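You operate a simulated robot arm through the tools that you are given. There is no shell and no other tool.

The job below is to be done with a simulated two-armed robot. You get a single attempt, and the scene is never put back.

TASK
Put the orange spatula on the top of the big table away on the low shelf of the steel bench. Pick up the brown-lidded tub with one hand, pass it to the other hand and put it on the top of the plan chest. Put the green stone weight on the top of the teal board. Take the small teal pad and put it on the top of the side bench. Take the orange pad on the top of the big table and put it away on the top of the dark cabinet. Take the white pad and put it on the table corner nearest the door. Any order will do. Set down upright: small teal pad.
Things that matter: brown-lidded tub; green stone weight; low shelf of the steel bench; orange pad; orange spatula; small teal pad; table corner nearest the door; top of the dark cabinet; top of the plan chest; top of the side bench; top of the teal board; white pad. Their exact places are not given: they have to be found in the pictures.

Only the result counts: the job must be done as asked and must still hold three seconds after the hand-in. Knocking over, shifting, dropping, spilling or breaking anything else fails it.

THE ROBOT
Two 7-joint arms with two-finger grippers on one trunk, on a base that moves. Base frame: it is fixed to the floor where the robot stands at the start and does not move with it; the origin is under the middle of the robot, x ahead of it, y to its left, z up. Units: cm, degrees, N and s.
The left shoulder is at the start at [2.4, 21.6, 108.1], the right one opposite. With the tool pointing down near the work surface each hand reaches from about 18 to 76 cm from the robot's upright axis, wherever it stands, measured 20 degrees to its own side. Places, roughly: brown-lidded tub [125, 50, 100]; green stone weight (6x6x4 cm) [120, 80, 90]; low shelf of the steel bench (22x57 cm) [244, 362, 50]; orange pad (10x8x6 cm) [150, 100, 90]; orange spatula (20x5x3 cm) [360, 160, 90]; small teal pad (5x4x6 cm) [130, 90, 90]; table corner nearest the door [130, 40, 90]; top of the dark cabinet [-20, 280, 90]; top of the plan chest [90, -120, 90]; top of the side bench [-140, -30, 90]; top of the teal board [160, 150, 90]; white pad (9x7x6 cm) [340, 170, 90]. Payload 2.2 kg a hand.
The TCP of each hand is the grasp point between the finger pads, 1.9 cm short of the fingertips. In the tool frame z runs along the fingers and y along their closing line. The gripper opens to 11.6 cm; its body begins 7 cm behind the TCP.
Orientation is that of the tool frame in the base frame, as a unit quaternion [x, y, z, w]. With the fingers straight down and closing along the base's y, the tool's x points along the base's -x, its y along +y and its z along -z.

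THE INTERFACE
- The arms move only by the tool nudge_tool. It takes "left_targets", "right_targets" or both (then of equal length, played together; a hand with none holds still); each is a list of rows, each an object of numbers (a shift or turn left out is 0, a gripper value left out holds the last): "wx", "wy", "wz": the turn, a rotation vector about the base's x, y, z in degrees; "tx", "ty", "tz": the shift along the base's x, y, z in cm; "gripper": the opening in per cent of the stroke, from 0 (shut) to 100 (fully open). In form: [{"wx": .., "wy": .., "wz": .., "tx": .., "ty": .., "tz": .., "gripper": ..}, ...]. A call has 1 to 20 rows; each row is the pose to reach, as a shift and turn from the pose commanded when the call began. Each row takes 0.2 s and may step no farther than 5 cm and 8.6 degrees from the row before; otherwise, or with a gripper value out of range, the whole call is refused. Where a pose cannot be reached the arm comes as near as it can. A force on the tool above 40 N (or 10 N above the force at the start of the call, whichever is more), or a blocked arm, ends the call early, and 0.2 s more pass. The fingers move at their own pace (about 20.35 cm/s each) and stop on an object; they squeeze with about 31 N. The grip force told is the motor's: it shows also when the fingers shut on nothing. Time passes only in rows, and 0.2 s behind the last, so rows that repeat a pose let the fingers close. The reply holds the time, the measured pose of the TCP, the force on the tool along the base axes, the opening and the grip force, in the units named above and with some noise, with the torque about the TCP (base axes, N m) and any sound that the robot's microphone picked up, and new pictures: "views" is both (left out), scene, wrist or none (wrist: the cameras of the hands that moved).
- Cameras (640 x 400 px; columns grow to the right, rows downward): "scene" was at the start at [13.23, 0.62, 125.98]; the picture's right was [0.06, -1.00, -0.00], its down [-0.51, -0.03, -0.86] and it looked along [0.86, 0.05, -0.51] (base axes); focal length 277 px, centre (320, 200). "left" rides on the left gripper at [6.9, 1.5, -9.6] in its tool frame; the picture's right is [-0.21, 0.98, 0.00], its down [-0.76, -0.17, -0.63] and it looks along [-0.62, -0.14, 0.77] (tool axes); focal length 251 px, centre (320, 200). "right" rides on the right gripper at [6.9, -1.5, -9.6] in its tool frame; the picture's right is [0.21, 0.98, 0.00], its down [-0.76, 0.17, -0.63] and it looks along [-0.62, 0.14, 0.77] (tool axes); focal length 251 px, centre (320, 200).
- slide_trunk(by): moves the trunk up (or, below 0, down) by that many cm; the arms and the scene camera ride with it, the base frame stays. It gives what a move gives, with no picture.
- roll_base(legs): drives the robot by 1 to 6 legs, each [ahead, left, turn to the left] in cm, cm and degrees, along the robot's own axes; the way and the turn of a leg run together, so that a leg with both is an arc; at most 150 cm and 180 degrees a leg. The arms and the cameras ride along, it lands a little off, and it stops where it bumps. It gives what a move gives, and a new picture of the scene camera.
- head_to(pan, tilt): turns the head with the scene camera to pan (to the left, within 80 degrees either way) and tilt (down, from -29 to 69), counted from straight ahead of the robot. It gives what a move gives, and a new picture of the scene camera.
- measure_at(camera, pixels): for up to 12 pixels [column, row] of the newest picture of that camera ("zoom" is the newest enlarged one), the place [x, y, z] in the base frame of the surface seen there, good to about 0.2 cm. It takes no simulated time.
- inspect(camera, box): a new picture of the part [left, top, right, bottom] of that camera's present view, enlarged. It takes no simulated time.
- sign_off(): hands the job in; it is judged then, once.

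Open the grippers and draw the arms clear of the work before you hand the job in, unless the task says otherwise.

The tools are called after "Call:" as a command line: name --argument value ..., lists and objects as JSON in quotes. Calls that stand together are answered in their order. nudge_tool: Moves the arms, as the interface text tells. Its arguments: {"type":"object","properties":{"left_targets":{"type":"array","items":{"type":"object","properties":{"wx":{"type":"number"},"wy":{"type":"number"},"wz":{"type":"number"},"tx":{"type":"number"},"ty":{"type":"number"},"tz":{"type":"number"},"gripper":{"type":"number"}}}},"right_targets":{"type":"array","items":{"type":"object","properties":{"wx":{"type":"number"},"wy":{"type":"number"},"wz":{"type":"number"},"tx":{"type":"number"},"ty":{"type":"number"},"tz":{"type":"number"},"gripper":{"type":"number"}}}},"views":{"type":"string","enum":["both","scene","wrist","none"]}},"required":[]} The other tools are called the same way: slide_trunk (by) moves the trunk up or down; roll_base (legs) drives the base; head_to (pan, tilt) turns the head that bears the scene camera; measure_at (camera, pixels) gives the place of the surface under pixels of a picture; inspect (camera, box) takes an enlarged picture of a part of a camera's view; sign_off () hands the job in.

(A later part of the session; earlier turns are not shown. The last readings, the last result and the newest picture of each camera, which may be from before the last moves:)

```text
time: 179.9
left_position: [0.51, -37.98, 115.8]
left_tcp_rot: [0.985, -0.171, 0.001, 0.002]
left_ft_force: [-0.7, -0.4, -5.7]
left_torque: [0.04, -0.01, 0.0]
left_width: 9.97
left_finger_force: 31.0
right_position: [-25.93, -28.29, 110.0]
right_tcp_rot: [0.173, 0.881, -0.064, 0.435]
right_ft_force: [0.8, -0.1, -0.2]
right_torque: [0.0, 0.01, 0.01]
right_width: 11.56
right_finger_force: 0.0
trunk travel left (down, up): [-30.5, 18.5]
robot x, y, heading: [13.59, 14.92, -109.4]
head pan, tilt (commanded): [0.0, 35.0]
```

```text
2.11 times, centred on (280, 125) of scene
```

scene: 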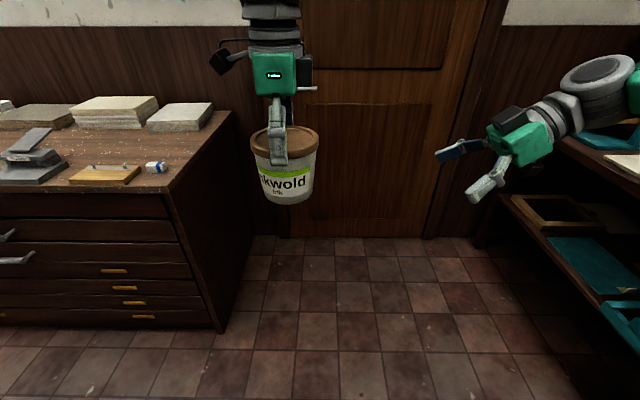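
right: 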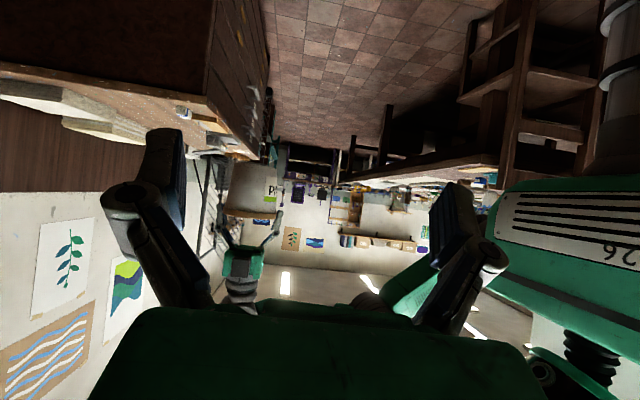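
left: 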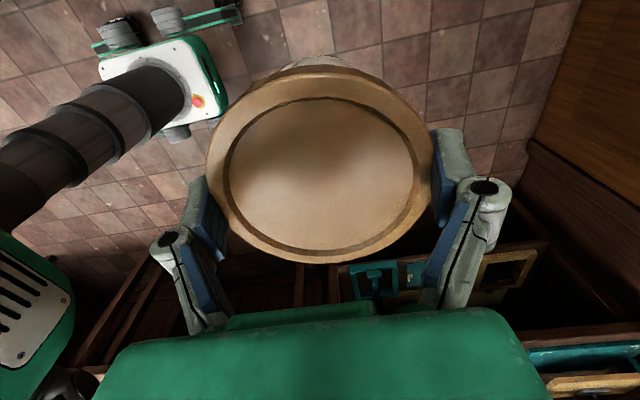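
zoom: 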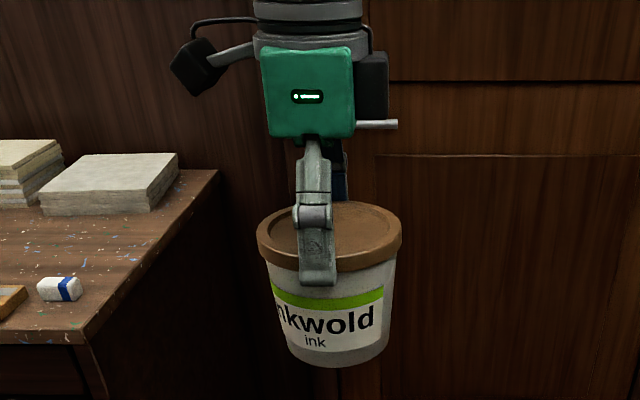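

Tub bottom is at z≈106.7, left body bottom at 123.6: good clearance. I bring the right hand 20 cm nearer, fingers open to straddle the tub.

Call:
nudge_tool --right_targets '[{"tx": 3.8, "ty": -1.4, "gripper": 100}, {"tx": 7.5, "ty": -2.8}, {"tx": 11.3, "ty": -4.1}, {"tx": 15, "ty": -5.5}, {"tx": 17, "ty": -6.2}, {"tx": 17, "ty": -6.2}]' --views "both"

```text
time: 181.3
left_position: [0.45, -37.9, 115.97]
left_tcp_rot: [0.985, -0.171, 0.002, 0.004]
left_ft_force: [0.6, 0.4, -5.9]
left_torque: [-0.05, -0.01, 0.0]
left_width: 9.97
left_finger_force: 31.0
right_position: [-9.04, -34.39, 110.07]
right_tcp_rot: [0.173, 0.881, -0.066, 0.436]
right_ft_force: [-1.0, -0.4, -0.1]
right_torque: [-0.02, -0.01, 0.0]
right_width: 11.6
right_finger_force: 0.0
trunk travel left (down, up): [-30.5, 18.5]
robot x, y, heading: [13.63, 14.71, -109.9]
head pan, tilt (commanded): [0.0, 35.0]
```

scene: 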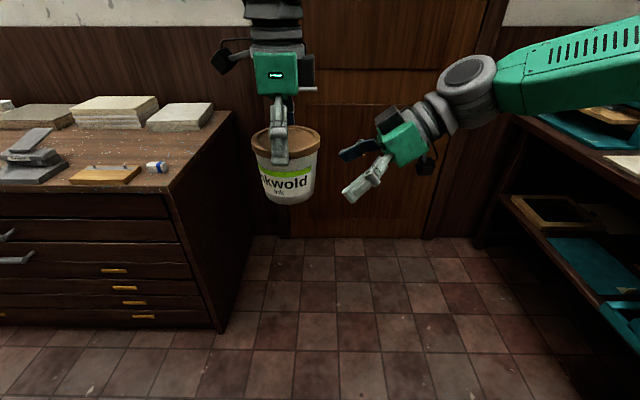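
right: 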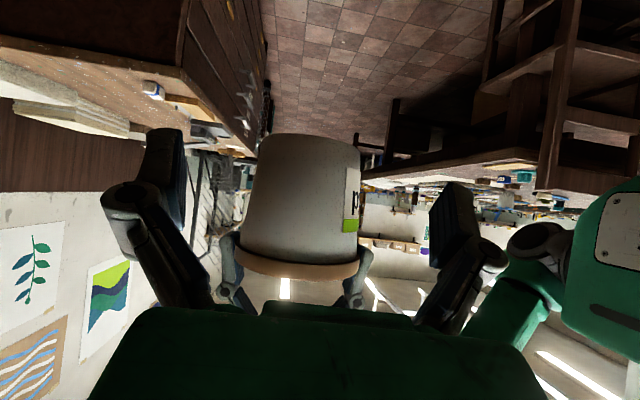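

The tub sits centred between the right fingers in the wrist view at (302,200). I measure its edges to verify alignment.

Call:
measure_at --camera "right" --pixels '[[255, 160], [350, 160], [302, 160], [302, 230], [250, 200], [345, 200], [302, 140]]'

```text
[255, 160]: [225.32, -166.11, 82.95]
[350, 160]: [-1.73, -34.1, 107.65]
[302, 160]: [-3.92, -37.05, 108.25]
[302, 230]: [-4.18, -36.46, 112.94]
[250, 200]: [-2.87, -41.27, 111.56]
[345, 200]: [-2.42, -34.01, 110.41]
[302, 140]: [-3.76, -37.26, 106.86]
```

Alignment is good (within 0.2 cm). I move the right hand in by 8.8 cm so its TCP stops ~1.2 cm short of the tub's axis, clear of the lid, without closing yet.

Call:
nudge_tool --right_targets '[{"tx": 2.0, "ty": -0.75}, {"tx": 4.0, "ty": -1.45}, {"tx": 6.0, "ty": -2.15}, {"tx": 7.4, "ty": -2.7}, {"tx": 8.2, "ty": -2.95}]' --views "both"

```text
time: 182.5
left_position: [0.54, -37.87, 115.83]
left_tcp_rot: [0.985, -0.171, 0.001, 0.004]
left_ft_force: [-0.2, 0.3, -4.8]
left_torque: [-0.01, 0.0, 0.0]
left_width: 9.94
left_finger_force: 30.5
right_position: [-0.78, -37.19, 110.13]
right_tcp_rot: [0.173, 0.881, -0.065, 0.435]
right_ft_force: [-1.1, -0.5, -0.6]
right_torque: [-0.03, 0.01, 0.0]
right_width: 11.59
right_finger_force: 0.0
trunk travel left (down, up): [-30.5, 18.5]
robot x, y, heading: [13.39, 14.68, -109.9]
head pan, tilt (commanded): [0.0, 35.0]
```

scene: 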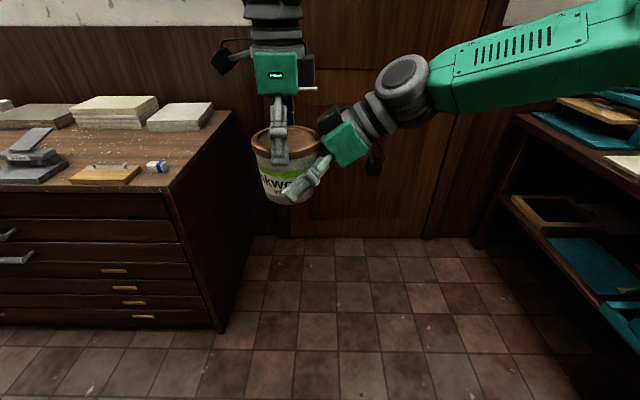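
right: 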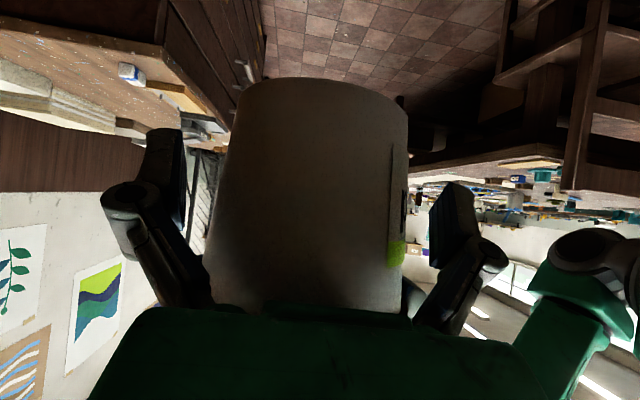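

No contact forces; the fingers straddle the tub. I close the right gripper.

Call:
nudge_tool --right_targets '[{"gripper": 60}, {"gripper": 40}, {"gripper": 30}, {"gripper": 30}]' --views "both"

```text
time: 183.5
left_position: [0.39, -37.82, 115.82]
left_tcp_rot: [0.985, -0.171, 0.001, 0.004]
left_ft_force: [0.5, 4.1, -4.1]
left_torque: [0.29, -0.12, 0.05]
left_width: 9.96
left_finger_force: 30.5
right_position: [-0.84, -37.23, 110.12]
right_tcp_rot: [0.172, 0.881, -0.064, 0.436]
right_ft_force: [-0.8, -5.2, 0.3]
right_torque: [-0.06, 0.06, -0.12]
right_width: 9.24
right_finger_force: 31.1
trunk travel left (down, up): [-30.5, 18.5]
robot x, y, heading: [13.64, 14.28, -109.7]
head pan, tilt (commanded): [0.0, 35.0]
```

scene: 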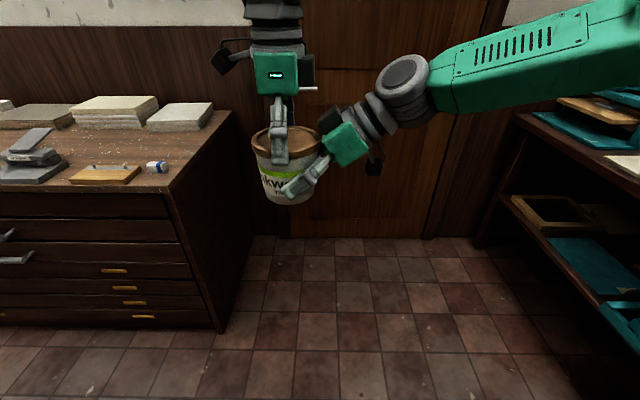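
right: 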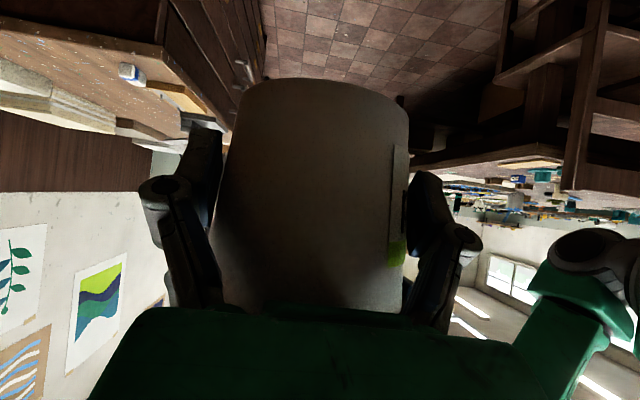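

The right hand grips the tub's body (9.24 cm, 31 N). I open the left fingers while the right holds still.

Call:
nudge_tool --left_targets '[{"gripper": 92}, {"gripper": 100}, {"gripper": 100}]' --views "both"

```text
time: 184.3
left_position: [0.47, -37.98, 115.88]
left_tcp_rot: [0.985, -0.171, 0.002, 0.004]
left_ft_force: [0.1, 0.8, 0.2]
left_torque: [-0.01, 0.0, 0.01]
left_width: 11.63
left_finger_force: 0.0
right_position: [-0.8, -37.31, 110.0]
right_tcp_rot: [0.172, 0.881, -0.065, 0.435]
right_ft_force: [-0.7, -0.2, -0.1]
right_torque: [0.02, 0.06, 0.0]
right_width: 9.25
right_finger_force: 30.9
trunk travel left (down, up): [-30.5, 18.5]
robot x, y, heading: [13.36, 14.84, -109.7]
head pan, tilt (commanded): [0.0, 35.0]
```

scene: 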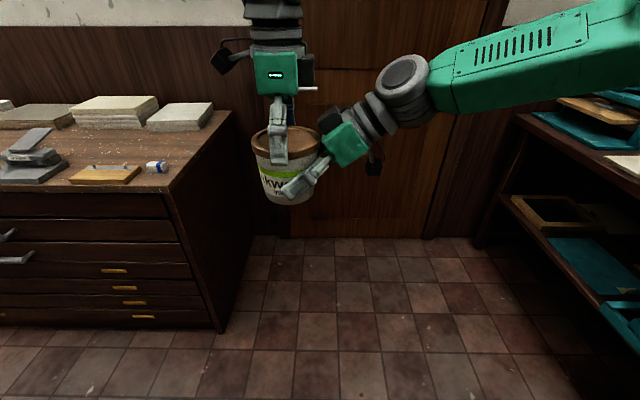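
left: 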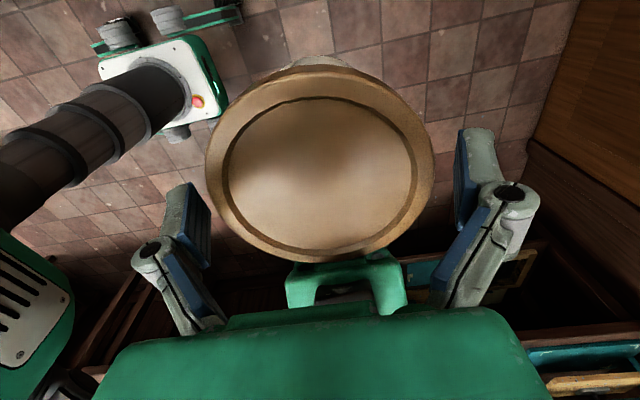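

The tub stays put in the right hand. I lift the left hand straight up and off.

Call:
nudge_tool --left_targets '[{"tz": 0.5}, {"tz": 2}, {"tz": 4}, {"tz": 8}, {"tz": 12}]' --views "both"

```text
time: 185.5
left_position: [0.49, -37.79, 128.02]
left_tcp_rot: [0.985, -0.171, 0.002, 0.002]
left_ft_force: [-0.1, 0.7, 0.2]
left_torque: [-0.02, 0.0, 0.01]
left_width: 11.59
left_finger_force: 0.0
right_position: [-0.71, -37.32, 110.07]
right_tcp_rot: [0.173, 0.881, -0.065, 0.436]
right_ft_force: [-1.1, 0.6, 1.3]
right_torque: [0.03, 0.04, -0.02]
right_width: 9.25
right_finger_force: 31.2
trunk travel left (down, up): [-30.5, 18.5]
robot x, y, heading: [13.36, 14.27, -109.7]
head pan, tilt (commanded): [0.0, 35.0]
```

scene: 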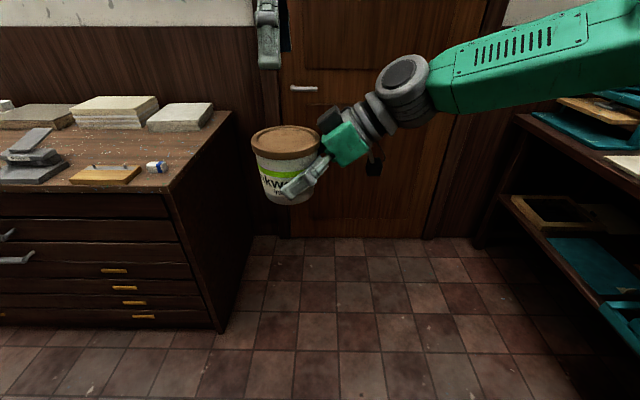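
left: 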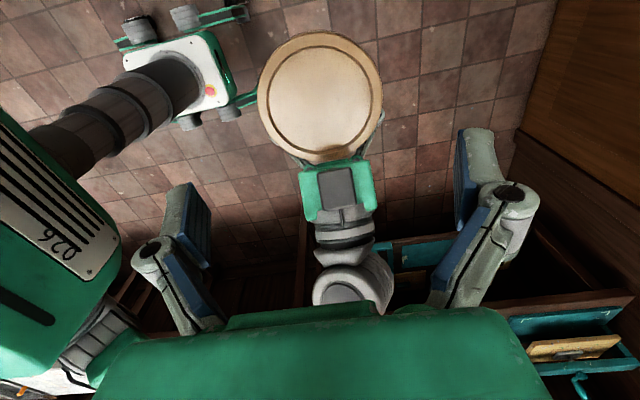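

The tub is now in the right hand alone. I measure the free area at the plan chest's right end.

Call:
measure_at --camera "scene" --pixels '[[170, 187], [230, 112], [190, 150], [205, 135], [150, 150], [163, 166], [180, 131], [214, 122], [140, 180], [120, 150], [100, 182], [150, 127]]'

Call:
inspect --camera "scene" --box '[0, 80, 260, 220]'

```text
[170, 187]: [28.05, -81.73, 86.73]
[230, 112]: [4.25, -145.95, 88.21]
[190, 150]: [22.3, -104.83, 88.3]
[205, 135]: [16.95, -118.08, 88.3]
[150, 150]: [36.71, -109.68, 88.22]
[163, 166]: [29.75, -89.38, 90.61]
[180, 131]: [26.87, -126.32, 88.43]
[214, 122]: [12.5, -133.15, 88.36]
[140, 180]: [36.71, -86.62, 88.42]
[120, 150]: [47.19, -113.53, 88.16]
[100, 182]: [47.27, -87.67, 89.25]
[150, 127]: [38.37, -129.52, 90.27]
```

```text
2.46 times, centred on (130, 150) of scene
```

zoom: 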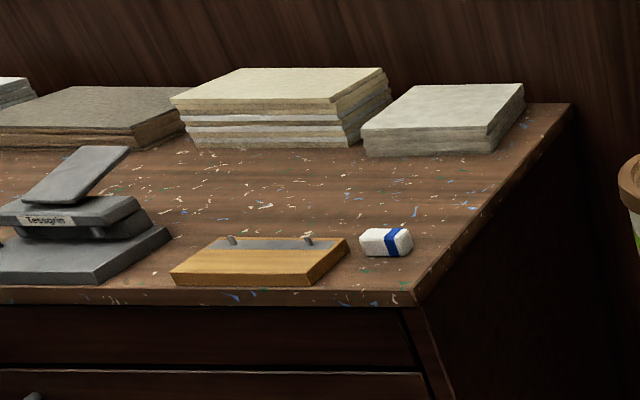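

The free patch at [30,-106] on the chest suits. I drive ahead, then left along the chest front.

Call:
roll_base --legs '[[45, 0, 0], [0, 51, 0]]'

Call:
head_to --pan 0 --tilt 45

```text
time: 190.8
left_position: [31.14, -96.95, 127.9]
left_tcp_rot: [0.985, -0.171, 0.009, 0.005]
left_ft_force: [-0.3, 0.5, -0.2]
left_torque: [0.0, -0.06, -0.01]
left_width: 11.6
left_finger_force: 0.0
right_position: [29.91, -96.47, 109.95]
right_tcp_rot: [0.171, 0.878, -0.065, 0.442]
right_ft_force: [-0.8, 1.4, -4.9]
right_torque: [0.02, 0.04, 0.0]
right_width: 9.23
right_finger_force: 31.0
trunk travel left (down, up): [-30.5, 18.5]
robot x, y, heading: [45.83, -45.05, -109.3]
head pan, tilt (commanded): [0.0, 35.0]
```

scene: 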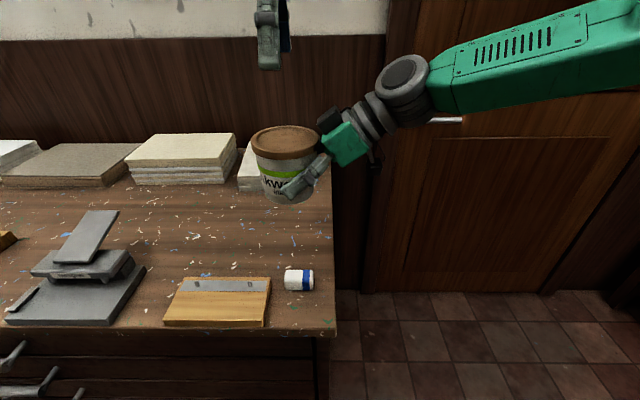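

```text
time: 191.6
left_position: [31.84, -96.83, 128.09]
left_tcp_rot: [0.985, -0.171, 0.004, 0.006]
left_ft_force: [-0.7, 0.2, -0.5]
left_torque: [-0.04, -0.07, -0.01]
left_width: 11.6
left_finger_force: 0.1
right_position: [30.72, -96.26, 110.4]
right_tcp_rot: [0.173, 0.88, -0.067, 0.437]
right_ft_force: [-0.4, 0.0, -4.6]
right_torque: [0.04, 0.06, -0.02]
right_width: 9.21
right_finger_force: 31.1
trunk travel left (down, up): [-30.5, 18.5]
robot x, y, heading: [45.57, -45.32, -109.6]
head pan, tilt (commanded): [0.0, 45.0]
```

scene: 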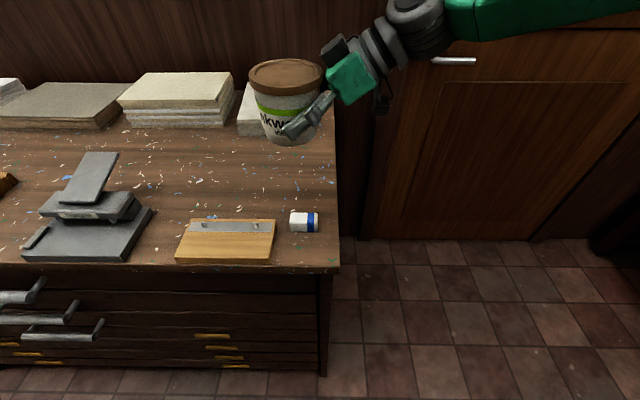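

The tub is held (4.6 N). I move it 9 cm farther over the chest and lower it to ~2 cm above the top.

Call:
nudge_tool --right_targets '[{"tx": -1.1, "ty": -4.5}, {"tx": -2.2, "ty": -9}, {"tx": -2.2, "ty": -9, "tz": -4}, {"tx": -2.2, "ty": -9, "tz": -8}, {"tx": -2.2, "ty": -9, "tz": -12}, {"tx": -2.2, "ty": -9, "tz": -16}, {"tx": -2.2, "ty": -9, "tz": -16.5}]' --views "both"

```text
time: 193.2
left_position: [33.91, -97.43, 128.06]
left_tcp_rot: [0.985, -0.17, -0.002, 0.006]
left_ft_force: [0.5, 1.0, -0.2]
left_torque: [0.0, 0.03, 0.03]
left_width: 11.62
left_finger_force: 0.0
right_position: [30.09, -105.97, 93.6]
right_tcp_rot: [0.172, 0.883, -0.066, 0.432]
right_ft_force: [0.4, -0.5, -4.6]
right_torque: [0.02, 0.1, 0.01]
right_width: 9.21
right_finger_force: 30.8
trunk travel left (down, up): [-30.5, 18.5]
robot x, y, heading: [45.8, -45.13, -109.8]
head pan, tilt (commanded): [0.0, 45.0]
```

scene: 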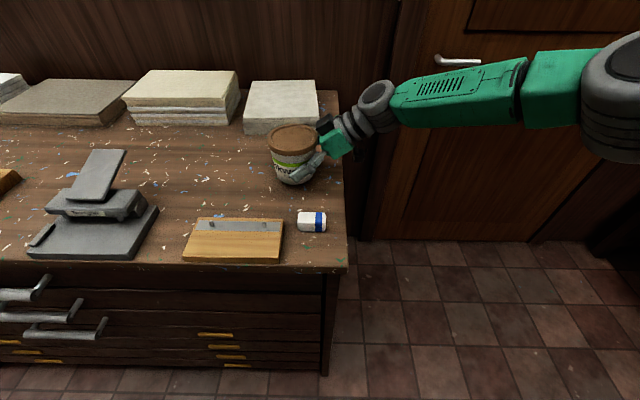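
right: 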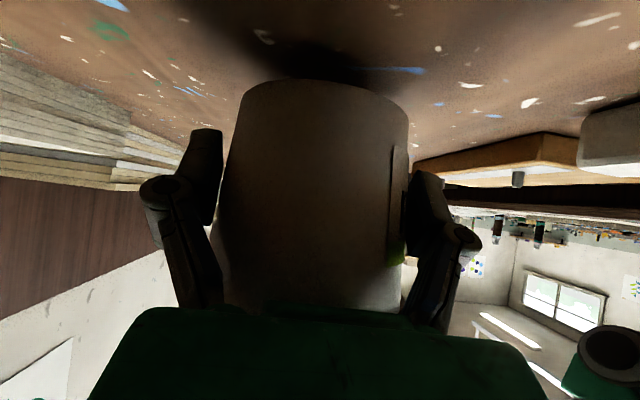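

The tub hovers ~2 cm above the chest top, clear of the eraser and the stacks. I lower it to contact.

Call:
nudge_tool --right_targets '[{"tz": -0.8}, {"tz": -1.4}, {"tz": -1.8}, {"tz": -2.1}]' --views "none"

```text
time: 194.2
left_position: [32.29, -96.76, 128.24]
left_tcp_rot: [0.985, -0.172, 0.003, 0.006]
left_ft_force: [-0.4, 0.4, 0.7]
left_torque: [0.0, -0.05, -0.02]
left_width: 11.61
left_finger_force: 0.1
right_position: [28.9, -105.43, 91.73]
right_tcp_rot: [0.172, 0.88, -0.067, 0.438]
right_ft_force: [1.0, -1.4, 1.1]
right_torque: [0.17, 0.11, 0.02]
right_width: 9.18
right_finger_force: 31.2
trunk travel left (down, up): [-30.5, 18.5]
robot x, y, heading: [46.0, -45.04, -109.7]
head pan, tilt (commanded): [0.0, 45.0]
```

Contact begins (force from -4.6 to +1.1 N). I wait a moment with a tiny further lowering to settle.

Call:
nudge_tool --right_targets '[{"tz": -0.15}, {"tz": -0.2}, {"tz": -0.2}, {"tz": -0.2}]' --views "scene"

```text
time: 195.2
left_position: [32.43, -96.92, 128.27]
left_tcp_rot: [0.985, -0.171, 0.002, 0.007]
left_ft_force: [-0.4, 0.2, 0.1]
left_torque: [-0.03, 0.0, -0.01]
left_width: 11.57
left_finger_force: 0.0
right_position: [29.03, -105.38, 91.33]
right_tcp_rot: [0.171, 0.881, -0.065, 0.436]
right_ft_force: [2.2, -1.0, 7.4]
right_torque: [-0.05, 0.06, 0.05]
right_width: 8.86
right_finger_force: 31.1
trunk travel left (down, up): [-30.5, 18.5]
robot x, y, heading: [45.65, -44.97, -109.6]
head pan, tilt (commanded): [0.0, 45.0]
```

scene: 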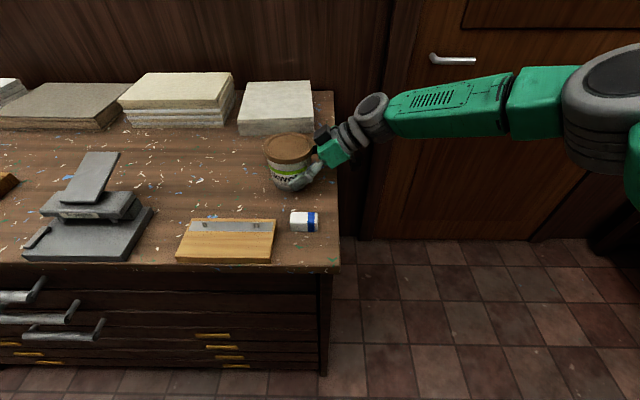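

The tub stands on the chest. I open the right fingers and see whether it stays upright.

Call:
nudge_tool --right_targets '[{"tz": 0.1, "gripper": 90}, {"tz": 0.2, "gripper": 100}, {"tz": 0.2, "gripper": 100}]' --views "both"

```text
time: 196.0
left_position: [32.89, -97.04, 128.2]
left_tcp_rot: [0.985, -0.171, 0.002, 0.005]
left_ft_force: [-0.7, -0.1, 0.0]
left_torque: [0.0, -0.04, 0.03]
left_width: 11.6
left_finger_force: 0.1
right_position: [29.36, -105.53, 91.54]
right_tcp_rot: [0.172, 0.881, -0.067, 0.435]
right_ft_force: [-0.1, -0.2, 0.2]
right_torque: [0.01, -0.03, 0.02]
right_width: 11.59
right_finger_force: 0.1
trunk travel left (down, up): [-30.5, 18.5]
robot x, y, heading: [45.87, -45.26, -109.6]
head pan, tilt (commanded): [0.0, 45.0]
```

scene: 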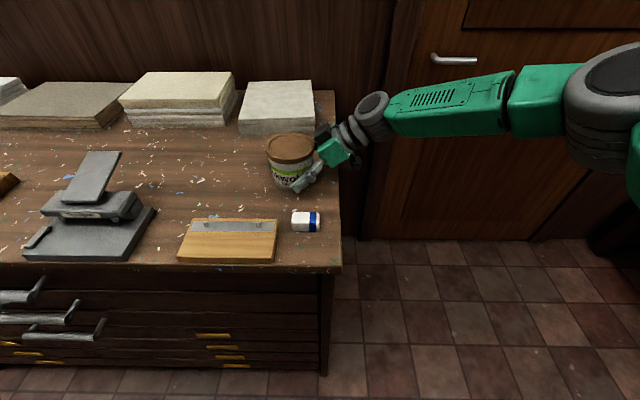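
right: 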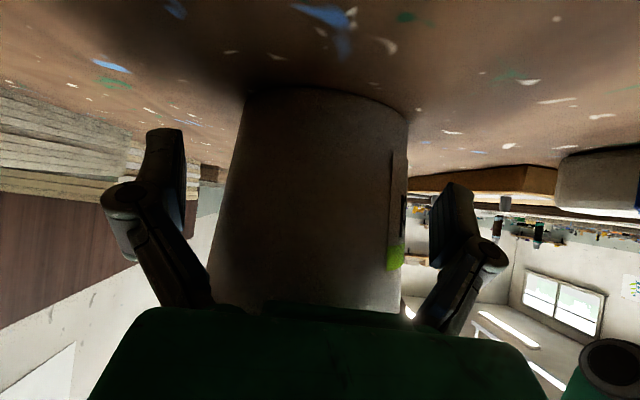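

The tub stands free between the open fingers. I draw the right hand back to the right, then up.

Call:
nudge_tool --right_targets '[{"tx": -1.4, "ty": 0.5}, {"tx": -3.8, "ty": 1.35}, {"tx": -7.5, "ty": 2.7}, {"tx": -11.3, "ty": 4.1}, {"tx": -15, "ty": 5.4}, {"tx": -17, "ty": 6.1, "tz": 4}, {"tx": -17, "ty": 6.1, "tz": 8}, {"tx": -17, "ty": 6.1, "tz": 12}, {"tx": -17, "ty": 6.1, "tz": 16}]' --views "both"

```text
time: 198.0
left_position: [32.92, -96.91, 128.25]
left_tcp_rot: [0.985, -0.171, 0.0, 0.006]
left_ft_force: [0.6, 0.1, 0.3]
left_torque: [-0.03, 0.01, -0.03]
left_width: 11.6
left_finger_force: 0.0
right_position: [12.47, -99.35, 107.76]
right_tcp_rot: [0.171, 0.882, -0.066, 0.435]
right_ft_force: [-0.3, -0.5, 0.4]
right_torque: [-0.02, 0.02, -0.03]
right_width: 11.63
right_finger_force: 0.1
trunk travel left (down, up): [-30.5, 18.5]
robot x, y, heading: [45.99, -45.62, -109.4]
head pan, tilt (commanded): [0.0, 45.0]
```

scene: 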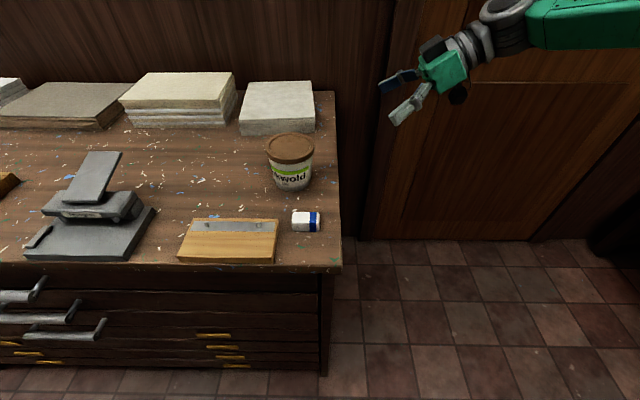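
right: 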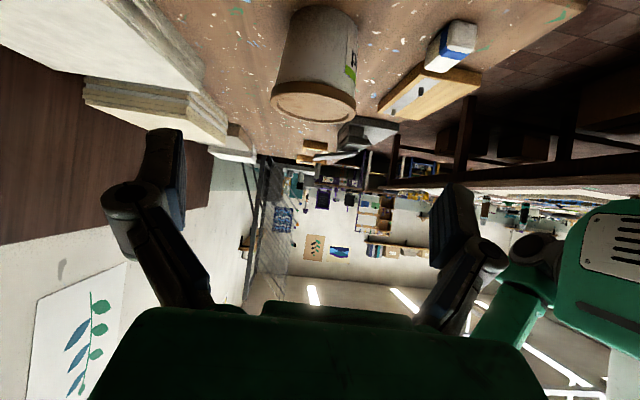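

The tub stands upright on the plan chest. I strafe right into the open floor, then set the right hand upright again.

Call:
roll_base --legs '[[-8, -55, 0], [-30, 0, 0]]'

Call:
nudge_tool --right_targets '[{"wx": 2.7, "wy": 7.5}, {"wx": 5.4, "wy": 15}, {"wx": 8.1, "wy": 22.5}, {"wx": 10.8, "wy": 30}, {"wx": 13.5, "wy": 37.5}, {"wx": 16.2, "wy": 45}, {"wx": 17.3, "wy": 48}]' --left_targets '[{"wz": 8}, {"wz": 16}, {"wz": 24}, {"wz": 32}, {"wz": 40}, {"wz": 48}, {"wz": 56}]' --views "none"

```text
time: 202.8
left_position: [-5.13, -43.74, 128.1]
left_tcp_rot: [0.985, -0.172, -0.004, 0.004]
left_ft_force: [0.2, -0.7, -0.3]
left_torque: [0.01, 0.04, 0.01]
left_width: 11.59
left_finger_force: 0.0
right_position: [-25.72, -45.79, 107.79]
right_tcp_rot: [0.173, 0.883, -0.066, 0.431]
right_ft_force: [1.1, -0.3, 0.3]
right_torque: [-0.01, 0.07, -0.03]
right_width: 11.6
right_finger_force: 0.0
trunk travel left (down, up): [-30.5, 18.5]
robot x, y, heading: [6.73, 8.36, -110.0]
head pan, tilt (commanded): [0.0, 45.0]
```

scene: 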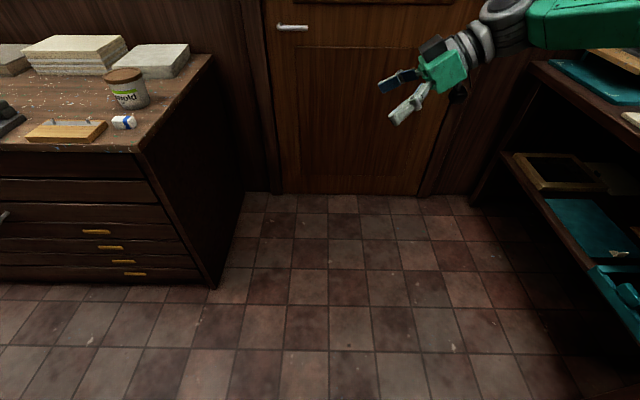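

```text
time: 204.4
left_position: [-5.24, -42.9, 128.45]
left_tcp_rot: [0.95, 0.312, 0.003, 0.006]
left_ft_force: [0.7, -0.1, 1.7]
left_torque: [0.0, 0.03, 0.02]
left_width: 11.63
left_finger_force: 0.0
right_position: [-25.88, -45.42, 108.02]
right_tcp_rot: [0.19, 0.982, -0.002, 0.007]
right_ft_force: [-0.3, 0.7, -0.2]
right_torque: [0.03, 0.05, -0.01]
right_width: 11.63
right_finger_force: 0.1
trunk travel left (down, up): [-30.5, 18.5]
robot x, y, heading: [6.87, 8.67, -109.8]
head pan, tilt (commanded): [0.0, 45.0]
```

Both hands are clear. I spread them and turn both to about neutral yaw before the long drive.

Call:
nudge_tool --right_targets '[{"wz": -8, "tx": -2, "ty": 0.7}, {"wz": -16, "tx": -4, "ty": 1.4}, {"wz": -24, "tx": -6, "ty": 2.1}, {"wz": -32, "tx": -8, "ty": 2.8}, {"wz": -40, "tx": -9.4, "ty": 3.4}, {"wz": -48, "tx": -9.4, "ty": 3.4, "tz": 2}, {"wz": -56, "tx": -9.4, "ty": 3.4, "tz": 4}, {"wz": -64, "tx": -9.4, "ty": 3.4, "tz": 6}, {"wz": -72, "tx": -9.4, "ty": 3.4, "tz": 8}, {"wz": -80, "tx": -9.4, "ty": 3.4, "tz": 10}, {"wz": -87, "tx": -9.4, "ty": 3.4, "tz": 12}]' --left_targets '[{"wz": 7, "tx": 2.6, "ty": -1}, {"wz": 14, "tx": 5.2, "ty": -2}, {"wz": 21, "tx": 7.8, "ty": -3}, {"wz": 28, "tx": 10.4, "ty": -4}, {"wz": 34, "tx": 13, "ty": -4.7}, {"wz": 34, "tx": 13, "ty": -4.7, "tz": -2}, {"wz": 34, "tx": 13, "ty": -4.7, "tz": -4}, {"wz": 34, "tx": 13, "ty": -4.7, "tz": -6}, {"wz": 34, "tx": 13, "ty": -4.7, "tz": -8}, {"wz": 34, "tx": 13, "ty": -4.7, "tz": -8}, {"wz": 34, "tx": 13, "ty": -4.7, "tz": -8}]' --views "none"

Call:
roll_base --legs '[[0, 0, 175]]'

```text
time: 206.8
left_position: [7.18, -47.42, 120.45]
left_tcp_rot: [0.818, 0.575, 0.007, 0.006]
left_ft_force: [0.1, 0.1, 0.4]
left_torque: [0.02, 0.0, -0.02]
left_width: 11.61
left_finger_force: 0.1
right_position: [-35.65, -41.68, 120.05]
right_tcp_rot: [0.814, 0.581, -0.008, 0.005]
right_ft_force: [-0.1, 0.0, 0.3]
right_torque: [0.01, -0.03, 0.01]
right_width: 11.59
right_finger_force: 0.0
trunk travel left (down, up): [-30.5, 18.5]
robot x, y, heading: [6.97, 8.66, -109.8]
head pan, tilt (commanded): [0.0, 45.0]
```

```text
time: 214.3
left_position: [10.82, 64.68, 120.33]
left_tcp_rot: [-0.541, 0.841, 0.006, -0.007]
left_ft_force: [-1.3, 0.3, 0.8]
left_torque: [-0.01, 0.02, 0.0]
left_width: 11.64
left_finger_force: 0.0
right_position: [53.21, 55.47, 119.99]
right_tcp_rot: [-0.548, 0.836, 0.005, 0.008]
right_ft_force: [0.2, -0.5, 0.1]
right_torque: [-0.02, 0.02, 0.01]
right_width: 11.6
right_finger_force: 0.0
trunk travel left (down, up): [-30.5, 18.5]
robot x, y, heading: [6.47, 8.6, 65.4]
head pan, tilt (commanded): [0.0, 45.0]
```

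scene: 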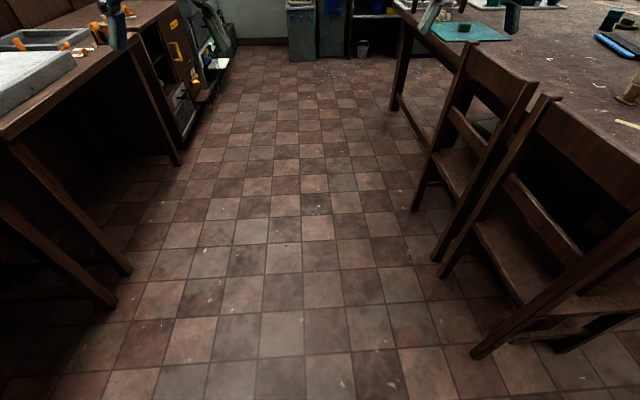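

The aisle ahead is free. I drive along it to the room's far-left end, past the table's near-left corner.

Call:
roll_base --legs '[[0, 0, 4], [150, 0, 0], [150, 0, 0], [18, 0, 0]]'

Call:
head_to --pan 0 --tilt 30

```text
time: 230.3
left_position: [119.47, 360.51, 120.57]
left_tcp_rot: [-0.569, 0.822, 0.006, -0.004]
left_ft_force: [0.2, 0.4, 0.4]
left_torque: [0.01, 0.02, 0.0]
left_width: 11.59
left_finger_force: 0.0
right_position: [162.13, 354.29, 120.07]
right_tcp_rot: [-0.576, 0.818, 0.006, 0.01]
right_ft_force: [0.4, 0.1, 0.2]
right_torque: [-0.04, -0.03, -0.01]
right_width: 11.6
right_finger_force: 0.0
trunk travel left (down, up): [-30.5, 18.5]
robot x, y, heading: [119.09, 304.86, 69.5]
head pan, tilt (commanded): [0.0, 45.0]
```

scene: 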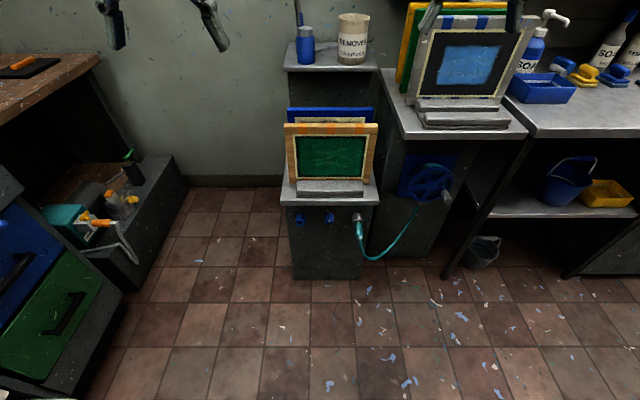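

```text
time: 231.1
left_position: [119.36, 360.44, 120.7]
left_tcp_rot: [-0.57, 0.822, 0.006, -0.003]
left_ft_force: [-0.2, 0.3, -1.1]
left_torque: [0.04, 0.03, 0.03]
left_width: 11.59
left_finger_force: 0.1
right_position: [162.29, 354.12, 120.28]
right_tcp_rot: [-0.576, 0.818, 0.005, 0.009]
right_ft_force: [0.1, 0.1, -0.4]
right_torque: [-0.01, 0.0, -0.01]
right_width: 11.59
right_finger_force: 0.1
trunk travel left (down, up): [-30.5, 18.5]
robot x, y, heading: [119.54, 305.01, 69.1]
head pan, tilt (commanded): [0.0, 30.0]
```

scene: 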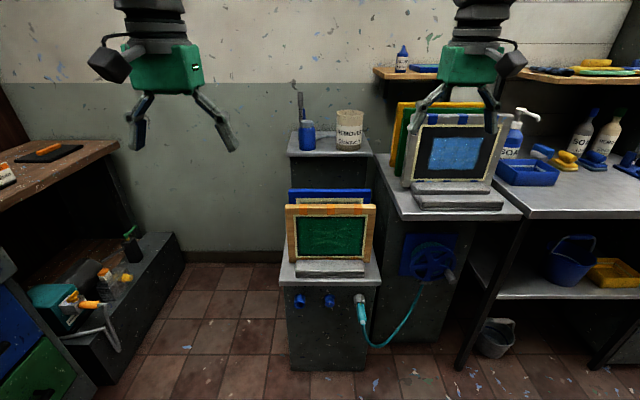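

The steel bench's low shelf is at right with a blue bucket and a yellow tray on it. I measure it.

Call:
measure_at --camera "scene" --pixels '[[500, 285], [520, 290], [525, 275], [545, 297], [570, 265], [605, 275], [490, 300], [510, 250], [600, 297], [530, 220], [480, 260], [620, 205]]'

Call:
inspect --camera "scene" --box '[440, 100, 640, 380]'

```text
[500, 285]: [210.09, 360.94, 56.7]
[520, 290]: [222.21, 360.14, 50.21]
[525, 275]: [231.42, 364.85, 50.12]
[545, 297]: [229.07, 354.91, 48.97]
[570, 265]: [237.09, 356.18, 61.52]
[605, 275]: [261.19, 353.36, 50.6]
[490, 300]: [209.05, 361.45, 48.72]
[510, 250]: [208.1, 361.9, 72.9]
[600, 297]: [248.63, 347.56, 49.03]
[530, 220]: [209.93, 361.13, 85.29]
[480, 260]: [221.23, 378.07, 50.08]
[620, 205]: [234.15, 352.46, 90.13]
```

```text
1.43 times, centred on (540, 240) of scene
```

zoom: 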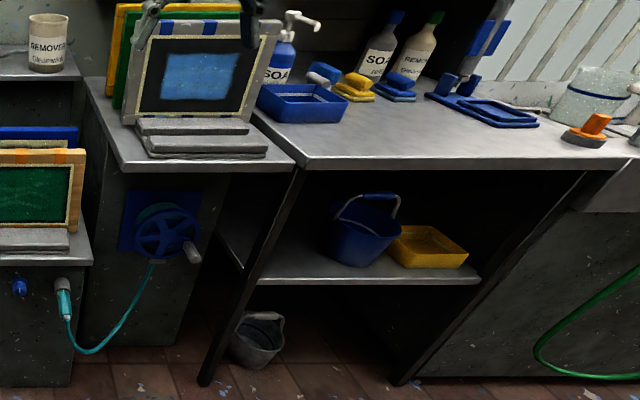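

The free part of the low shelf is at left, between the post [209,361] and the bucket. Now I turn right to look along the table's left side for the spatula and white pad.

Call:
roll_base --legs '[[-10, 0, 0], [0, 0, -90], [60, 0, 0]]'

Call:
head_to --pan -20 --tilt 28

```text
time: 239.0
left_position: [226.91, 274.85, 120.71]
left_tcp_rot: [0.176, 0.984, 0.007, 0.002]
left_ft_force: [0.8, 0.4, 0.0]
left_torque: [-0.04, 0.0, -0.01]
left_width: 11.58
left_finger_force: 0.0
right_position: [220.91, 231.88, 120.33]
right_tcp_rot: [0.168, 0.986, -0.003, 0.012]
right_ft_force: [0.1, 0.7, -0.3]
right_torque: [0.01, 0.03, 0.02]
right_width: 11.57
right_finger_force: 0.0
trunk travel left (down, up): [-30.5, 18.5]
robot x, y, heading: [171.37, 274.95, -20.5]
head pan, tilt (commanded): [0.0, 30.0]
```

scene: 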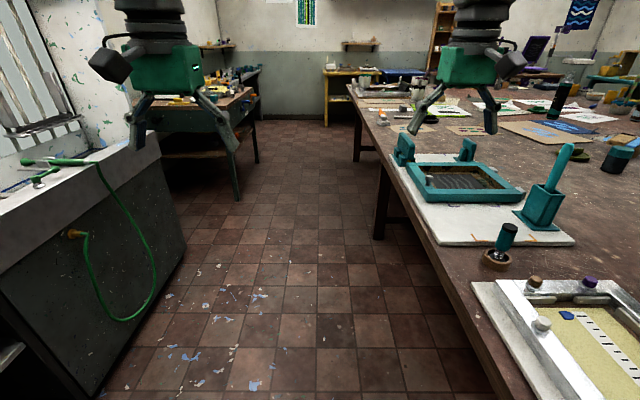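

```text
time: 239.8
left_position: [226.51, 275.13, 121.03]
left_tcp_rot: [0.176, 0.984, 0.007, 0.004]
left_ft_force: [-0.7, 0.4, 0.6]
left_torque: [0.0, -0.01, 0.03]
left_width: 11.6
left_finger_force: 0.1
right_position: [220.39, 232.24, 120.62]
right_tcp_rot: [0.169, 0.986, -0.003, 0.014]
right_ft_force: [-0.6, -0.4, -0.4]
right_torque: [-0.03, 0.0, 0.0]
right_width: 11.61
right_finger_force: 0.1
trunk travel left (down, up): [-30.5, 18.5]
robot x, y, heading: [171.43, 274.81, -20.1]
head pan, tilt (commanded): [-20.0, 28.0]
```

scene: 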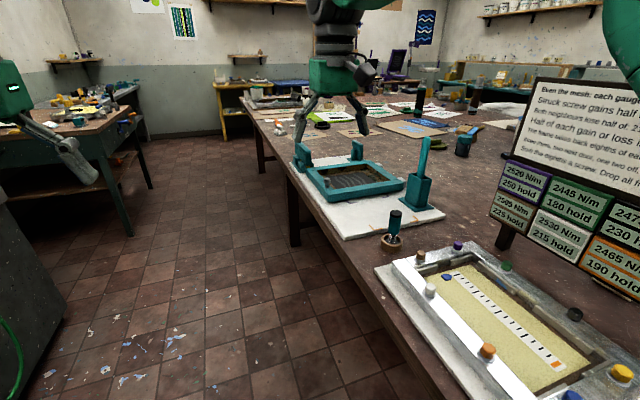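

I measure the aisle's limits before driving on.

Call:
measure_at --camera "scene" --pixels '[[152, 185], [130, 232], [60, 300], [390, 330], [300, 185], [262, 130], [250, 115], [293, 240], [260, 170], [115, 130]]'

Call:
inspect --camera "scene" --box '[230, 80, 390, 160]'

```text
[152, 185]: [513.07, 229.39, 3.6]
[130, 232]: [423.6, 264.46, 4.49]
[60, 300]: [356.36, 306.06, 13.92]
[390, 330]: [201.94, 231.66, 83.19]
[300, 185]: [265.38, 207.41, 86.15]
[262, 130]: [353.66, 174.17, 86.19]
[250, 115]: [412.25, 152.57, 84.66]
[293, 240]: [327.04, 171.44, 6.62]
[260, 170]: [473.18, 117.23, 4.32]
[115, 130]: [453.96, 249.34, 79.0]
```

```text
4.00 times, centred on (310, 120) of scene
```

zoom: 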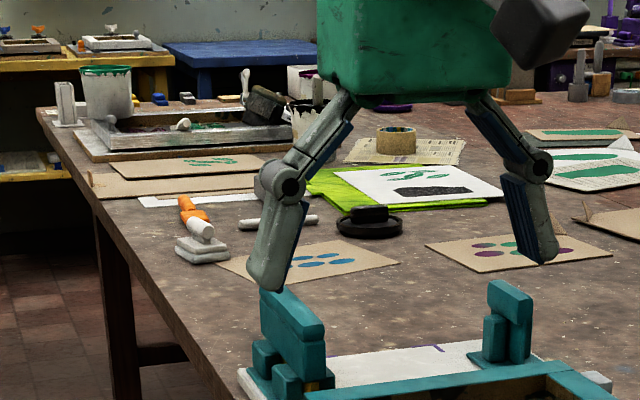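

The zoom shows an orange-handled thing and a white pad near the table's left edge around (278,135). I drive on along the aisle.

Call:
roll_base --legs '[[130, 16, 0], [0, 0, -45]]'

Call:
head_to --pan 10 --tilt 38

```text
time: 248.5
left_position: [339.17, 205.59, 120.9]
left_tcp_rot: [0.538, 0.843, 0.005, 0.007]
left_ft_force: [0.4, -0.1, -0.9]
left_torque: [0.02, -0.03, 0.01]
left_width: 11.59
left_finger_force: 0.1
right_position: [304.73, 179.43, 120.57]
right_tcp_rot: [0.532, 0.847, -0.009, 0.011]
right_ft_force: [0.5, -0.7, -1.0]
right_torque: [-0.04, 0.02, -0.01]
right_width: 11.59
right_finger_force: 0.1
trunk travel left (down, up): [-30.5, 18.5]
robot x, y, heading: [299.93, 244.53, -65.0]
head pan, tilt (commanded): [-20.0, 28.0]
```

scene: 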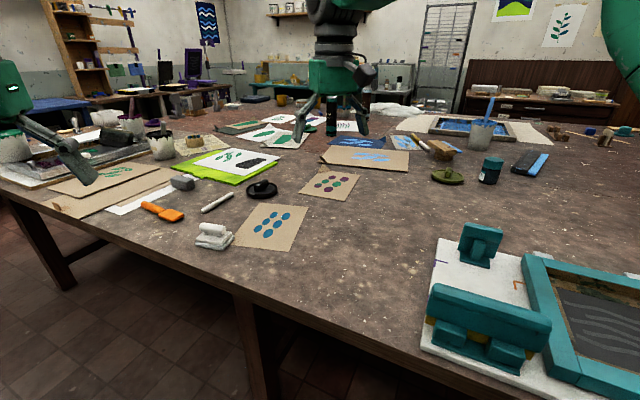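

```text
time: 249.5
left_position: [338.89, 206.05, 121.13]
left_tcp_rot: [0.538, 0.843, 0.004, 0.009]
left_ft_force: [0.3, -0.9, -0.1]
left_torque: [0.0, -0.01, 0.01]
left_width: 11.6
left_finger_force: 0.0
right_position: [304.32, 179.86, 120.88]
right_tcp_rot: [0.532, 0.847, -0.009, 0.013]
right_ft_force: [0.1, 0.6, 0.4]
right_torque: [0.01, 0.02, 0.02]
right_width: 11.59
right_finger_force: 0.0
trunk travel left (down, up): [-30.5, 18.5]
robot x, y, heading: [299.64, 243.97, -64.9]
head pan, tilt (commanded): [10.0, 38.0]
```

scene: 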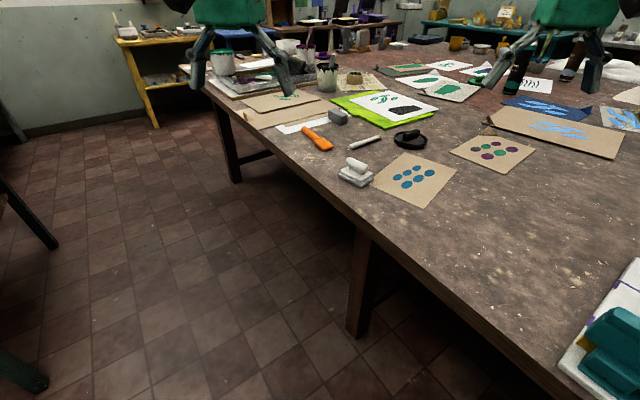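

Clear: the orange spatula lies at (318,138), white pad with handle at (356,172). I enlarge and measure both.

Call:
inspect --camera "scene" --box '[270, 90, 430, 200]'

Call:
measure_at --camera "scene" --pixels '[[306, 131], [322, 144], [330, 148], [313, 137], [352, 163], [362, 170], [345, 178], [372, 180], [356, 187], [337, 116], [366, 140], [330, 200]]'

```text
3.64 times, centred on (350, 145) of scene
```

zoom: 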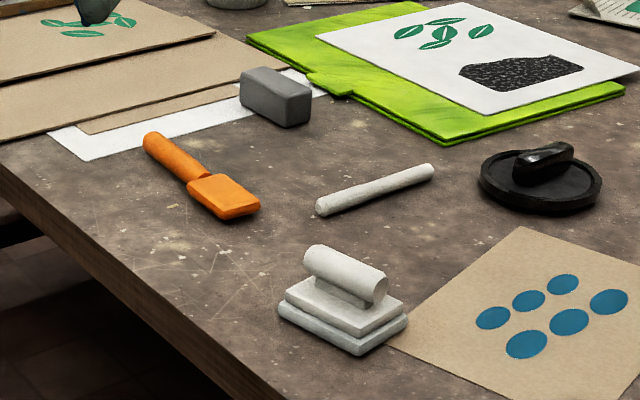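

```text
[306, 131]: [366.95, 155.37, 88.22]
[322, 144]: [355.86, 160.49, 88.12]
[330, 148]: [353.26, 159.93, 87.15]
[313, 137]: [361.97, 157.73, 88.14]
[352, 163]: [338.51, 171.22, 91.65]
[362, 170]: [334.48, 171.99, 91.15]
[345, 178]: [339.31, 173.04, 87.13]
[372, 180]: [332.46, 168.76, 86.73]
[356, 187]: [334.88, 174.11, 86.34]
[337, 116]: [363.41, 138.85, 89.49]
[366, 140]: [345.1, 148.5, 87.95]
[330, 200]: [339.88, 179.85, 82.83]
```

Spatula: handle end ≈[368,155], blade ≈[353,161], axis ~155°. White pad centre ≈[336,171.5]. I move along the table and face it squarely for the white pad.

Call:
roll_base --legs '[[31, 31, 0], [0, 0, -45]]'

Call:
head_to --pan 5 --tilt 48

```text
time: 254.2
left_position: [341.26, 174.47, 121.0]
left_tcp_rot: [0.82, 0.573, 0.002, 0.01]
left_ft_force: [-0.1, -0.7, -0.5]
left_torque: [0.02, -0.01, 0.02]
left_width: 11.63
left_finger_force: 0.1
right_position: [298.35, 180.37, 120.73]
right_tcp_rot: [0.815, 0.579, -0.013, 0.008]
right_ft_force: [-0.6, 0.1, -0.4]
right_torque: [0.0, -0.01, 0.03]
right_width: 11.59
right_finger_force: 0.0
trunk travel left (down, up): [-30.5, 18.5]
robot x, y, heading: [340.83, 229.62, -110.1]
head pan, tilt (commanded): [10.0, 38.0]
```

scene: 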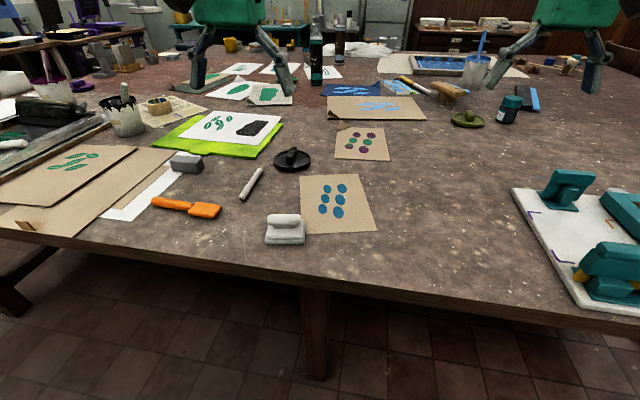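

```text
time: 254.9
left_position: [341.51, 174.79, 121.22]
left_tcp_rot: [0.82, 0.573, 0.001, 0.01]
left_ft_force: [0.6, -0.3, -0.2]
left_torque: [-0.03, 0.03, -0.02]
left_width: 11.61
left_finger_force: 0.0
right_position: [298.59, 180.7, 120.96]
right_tcp_rot: [0.815, 0.579, -0.014, 0.008]
right_ft_force: [0.2, 0.9, 0.5]
right_torque: [0.01, 0.01, 0.0]
right_width: 11.59
right_finger_force: 0.1
trunk travel left (down, up): [-30.5, 18.5]
robot x, y, heading: [340.94, 229.72, -110.3]
head pan, tilt (commanded): [5.0, 48.0]
```

scene: 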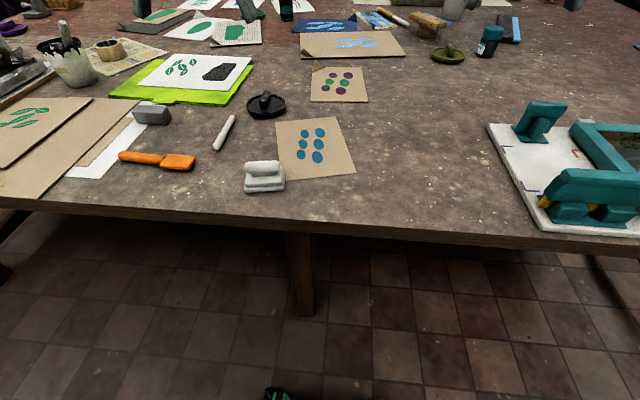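

The white pad is at (264,175), the left hand at [341.4,174.6,121]. I turn the left hand -81° and bring it above the pad.

Call:
nudge_tool --left_targets '[{"wz": -8.2, "tz": -1}, {"wz": -16.4, "tz": -2}, {"wz": -24.6, "tx": -1, "ty": -0.5, "tz": -4}, {"wz": -32.8, "tx": -2, "ty": -1, "tz": -6}, {"wz": -41, "tx": -3, "ty": -1.5, "tz": -8}, {"wz": -49.2, "tx": -4, "ty": -2, "tz": -10}, {"wz": -57.4, "tx": -5, "ty": -2.5, "tz": -12}, {"wz": -65.6, "tx": -5.4, "ty": -3.1, "tz": -14}, {"wz": -73.8, "tx": -5.4, "ty": -3.1, "tz": -16}, {"wz": -81, "tx": -5.4, "ty": -3.1, "tz": -17}, {"wz": -81, "tx": -5.4, "ty": -3.1, "tz": -17}]' --views "both"

```text
time: 257.3
left_position: [336.14, 171.58, 104.23]
left_tcp_rot: [0.995, -0.097, -0.007, 0.008]
left_ft_force: [-0.4, 0.1, -0.1]
left_torque: [-0.01, 0.03, 0.0]
left_width: 11.61
left_finger_force: 0.1
right_position: [298.57, 180.46, 121.02]
right_tcp_rot: [0.815, 0.58, -0.015, 0.009]
right_ft_force: [-0.2, -0.6, 0.4]
right_torque: [0.01, 0.0, -0.02]
right_width: 11.62
right_finger_force: 0.1
trunk travel left (down, up): [-30.5, 18.5]
robot x, y, heading: [340.75, 229.67, -110.2]
head pan, tilt (commanded): [5.0, 48.0]
```

scene: 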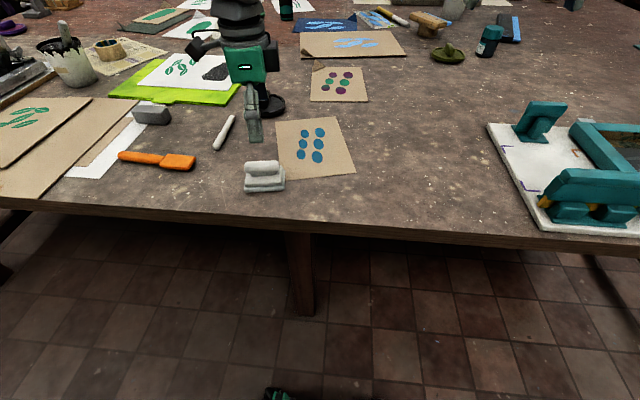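
left: 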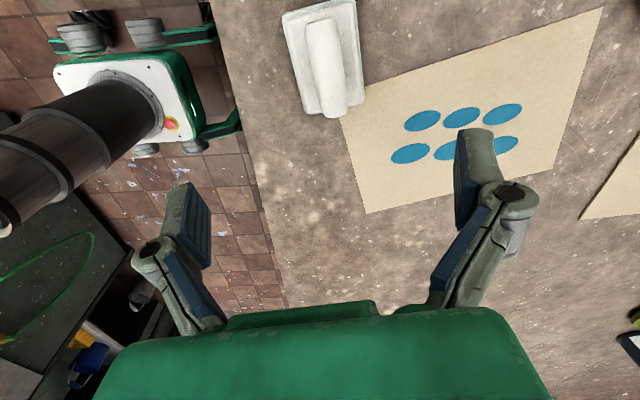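

The left wrist sees the pad at (325,60). I measure its handle and corners.

Call:
measure_at --camera "left" --pixels '[[321, 28], [335, 105], [328, 65], [310, 70], [343, 65], [284, 18], [352, 2], [303, 108], [363, 98]]'

```text
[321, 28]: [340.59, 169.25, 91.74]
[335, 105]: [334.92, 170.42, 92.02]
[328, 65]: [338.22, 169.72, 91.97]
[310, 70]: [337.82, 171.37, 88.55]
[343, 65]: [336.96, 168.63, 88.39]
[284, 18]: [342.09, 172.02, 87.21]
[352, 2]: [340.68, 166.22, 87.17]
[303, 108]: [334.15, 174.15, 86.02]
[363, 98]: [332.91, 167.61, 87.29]
```

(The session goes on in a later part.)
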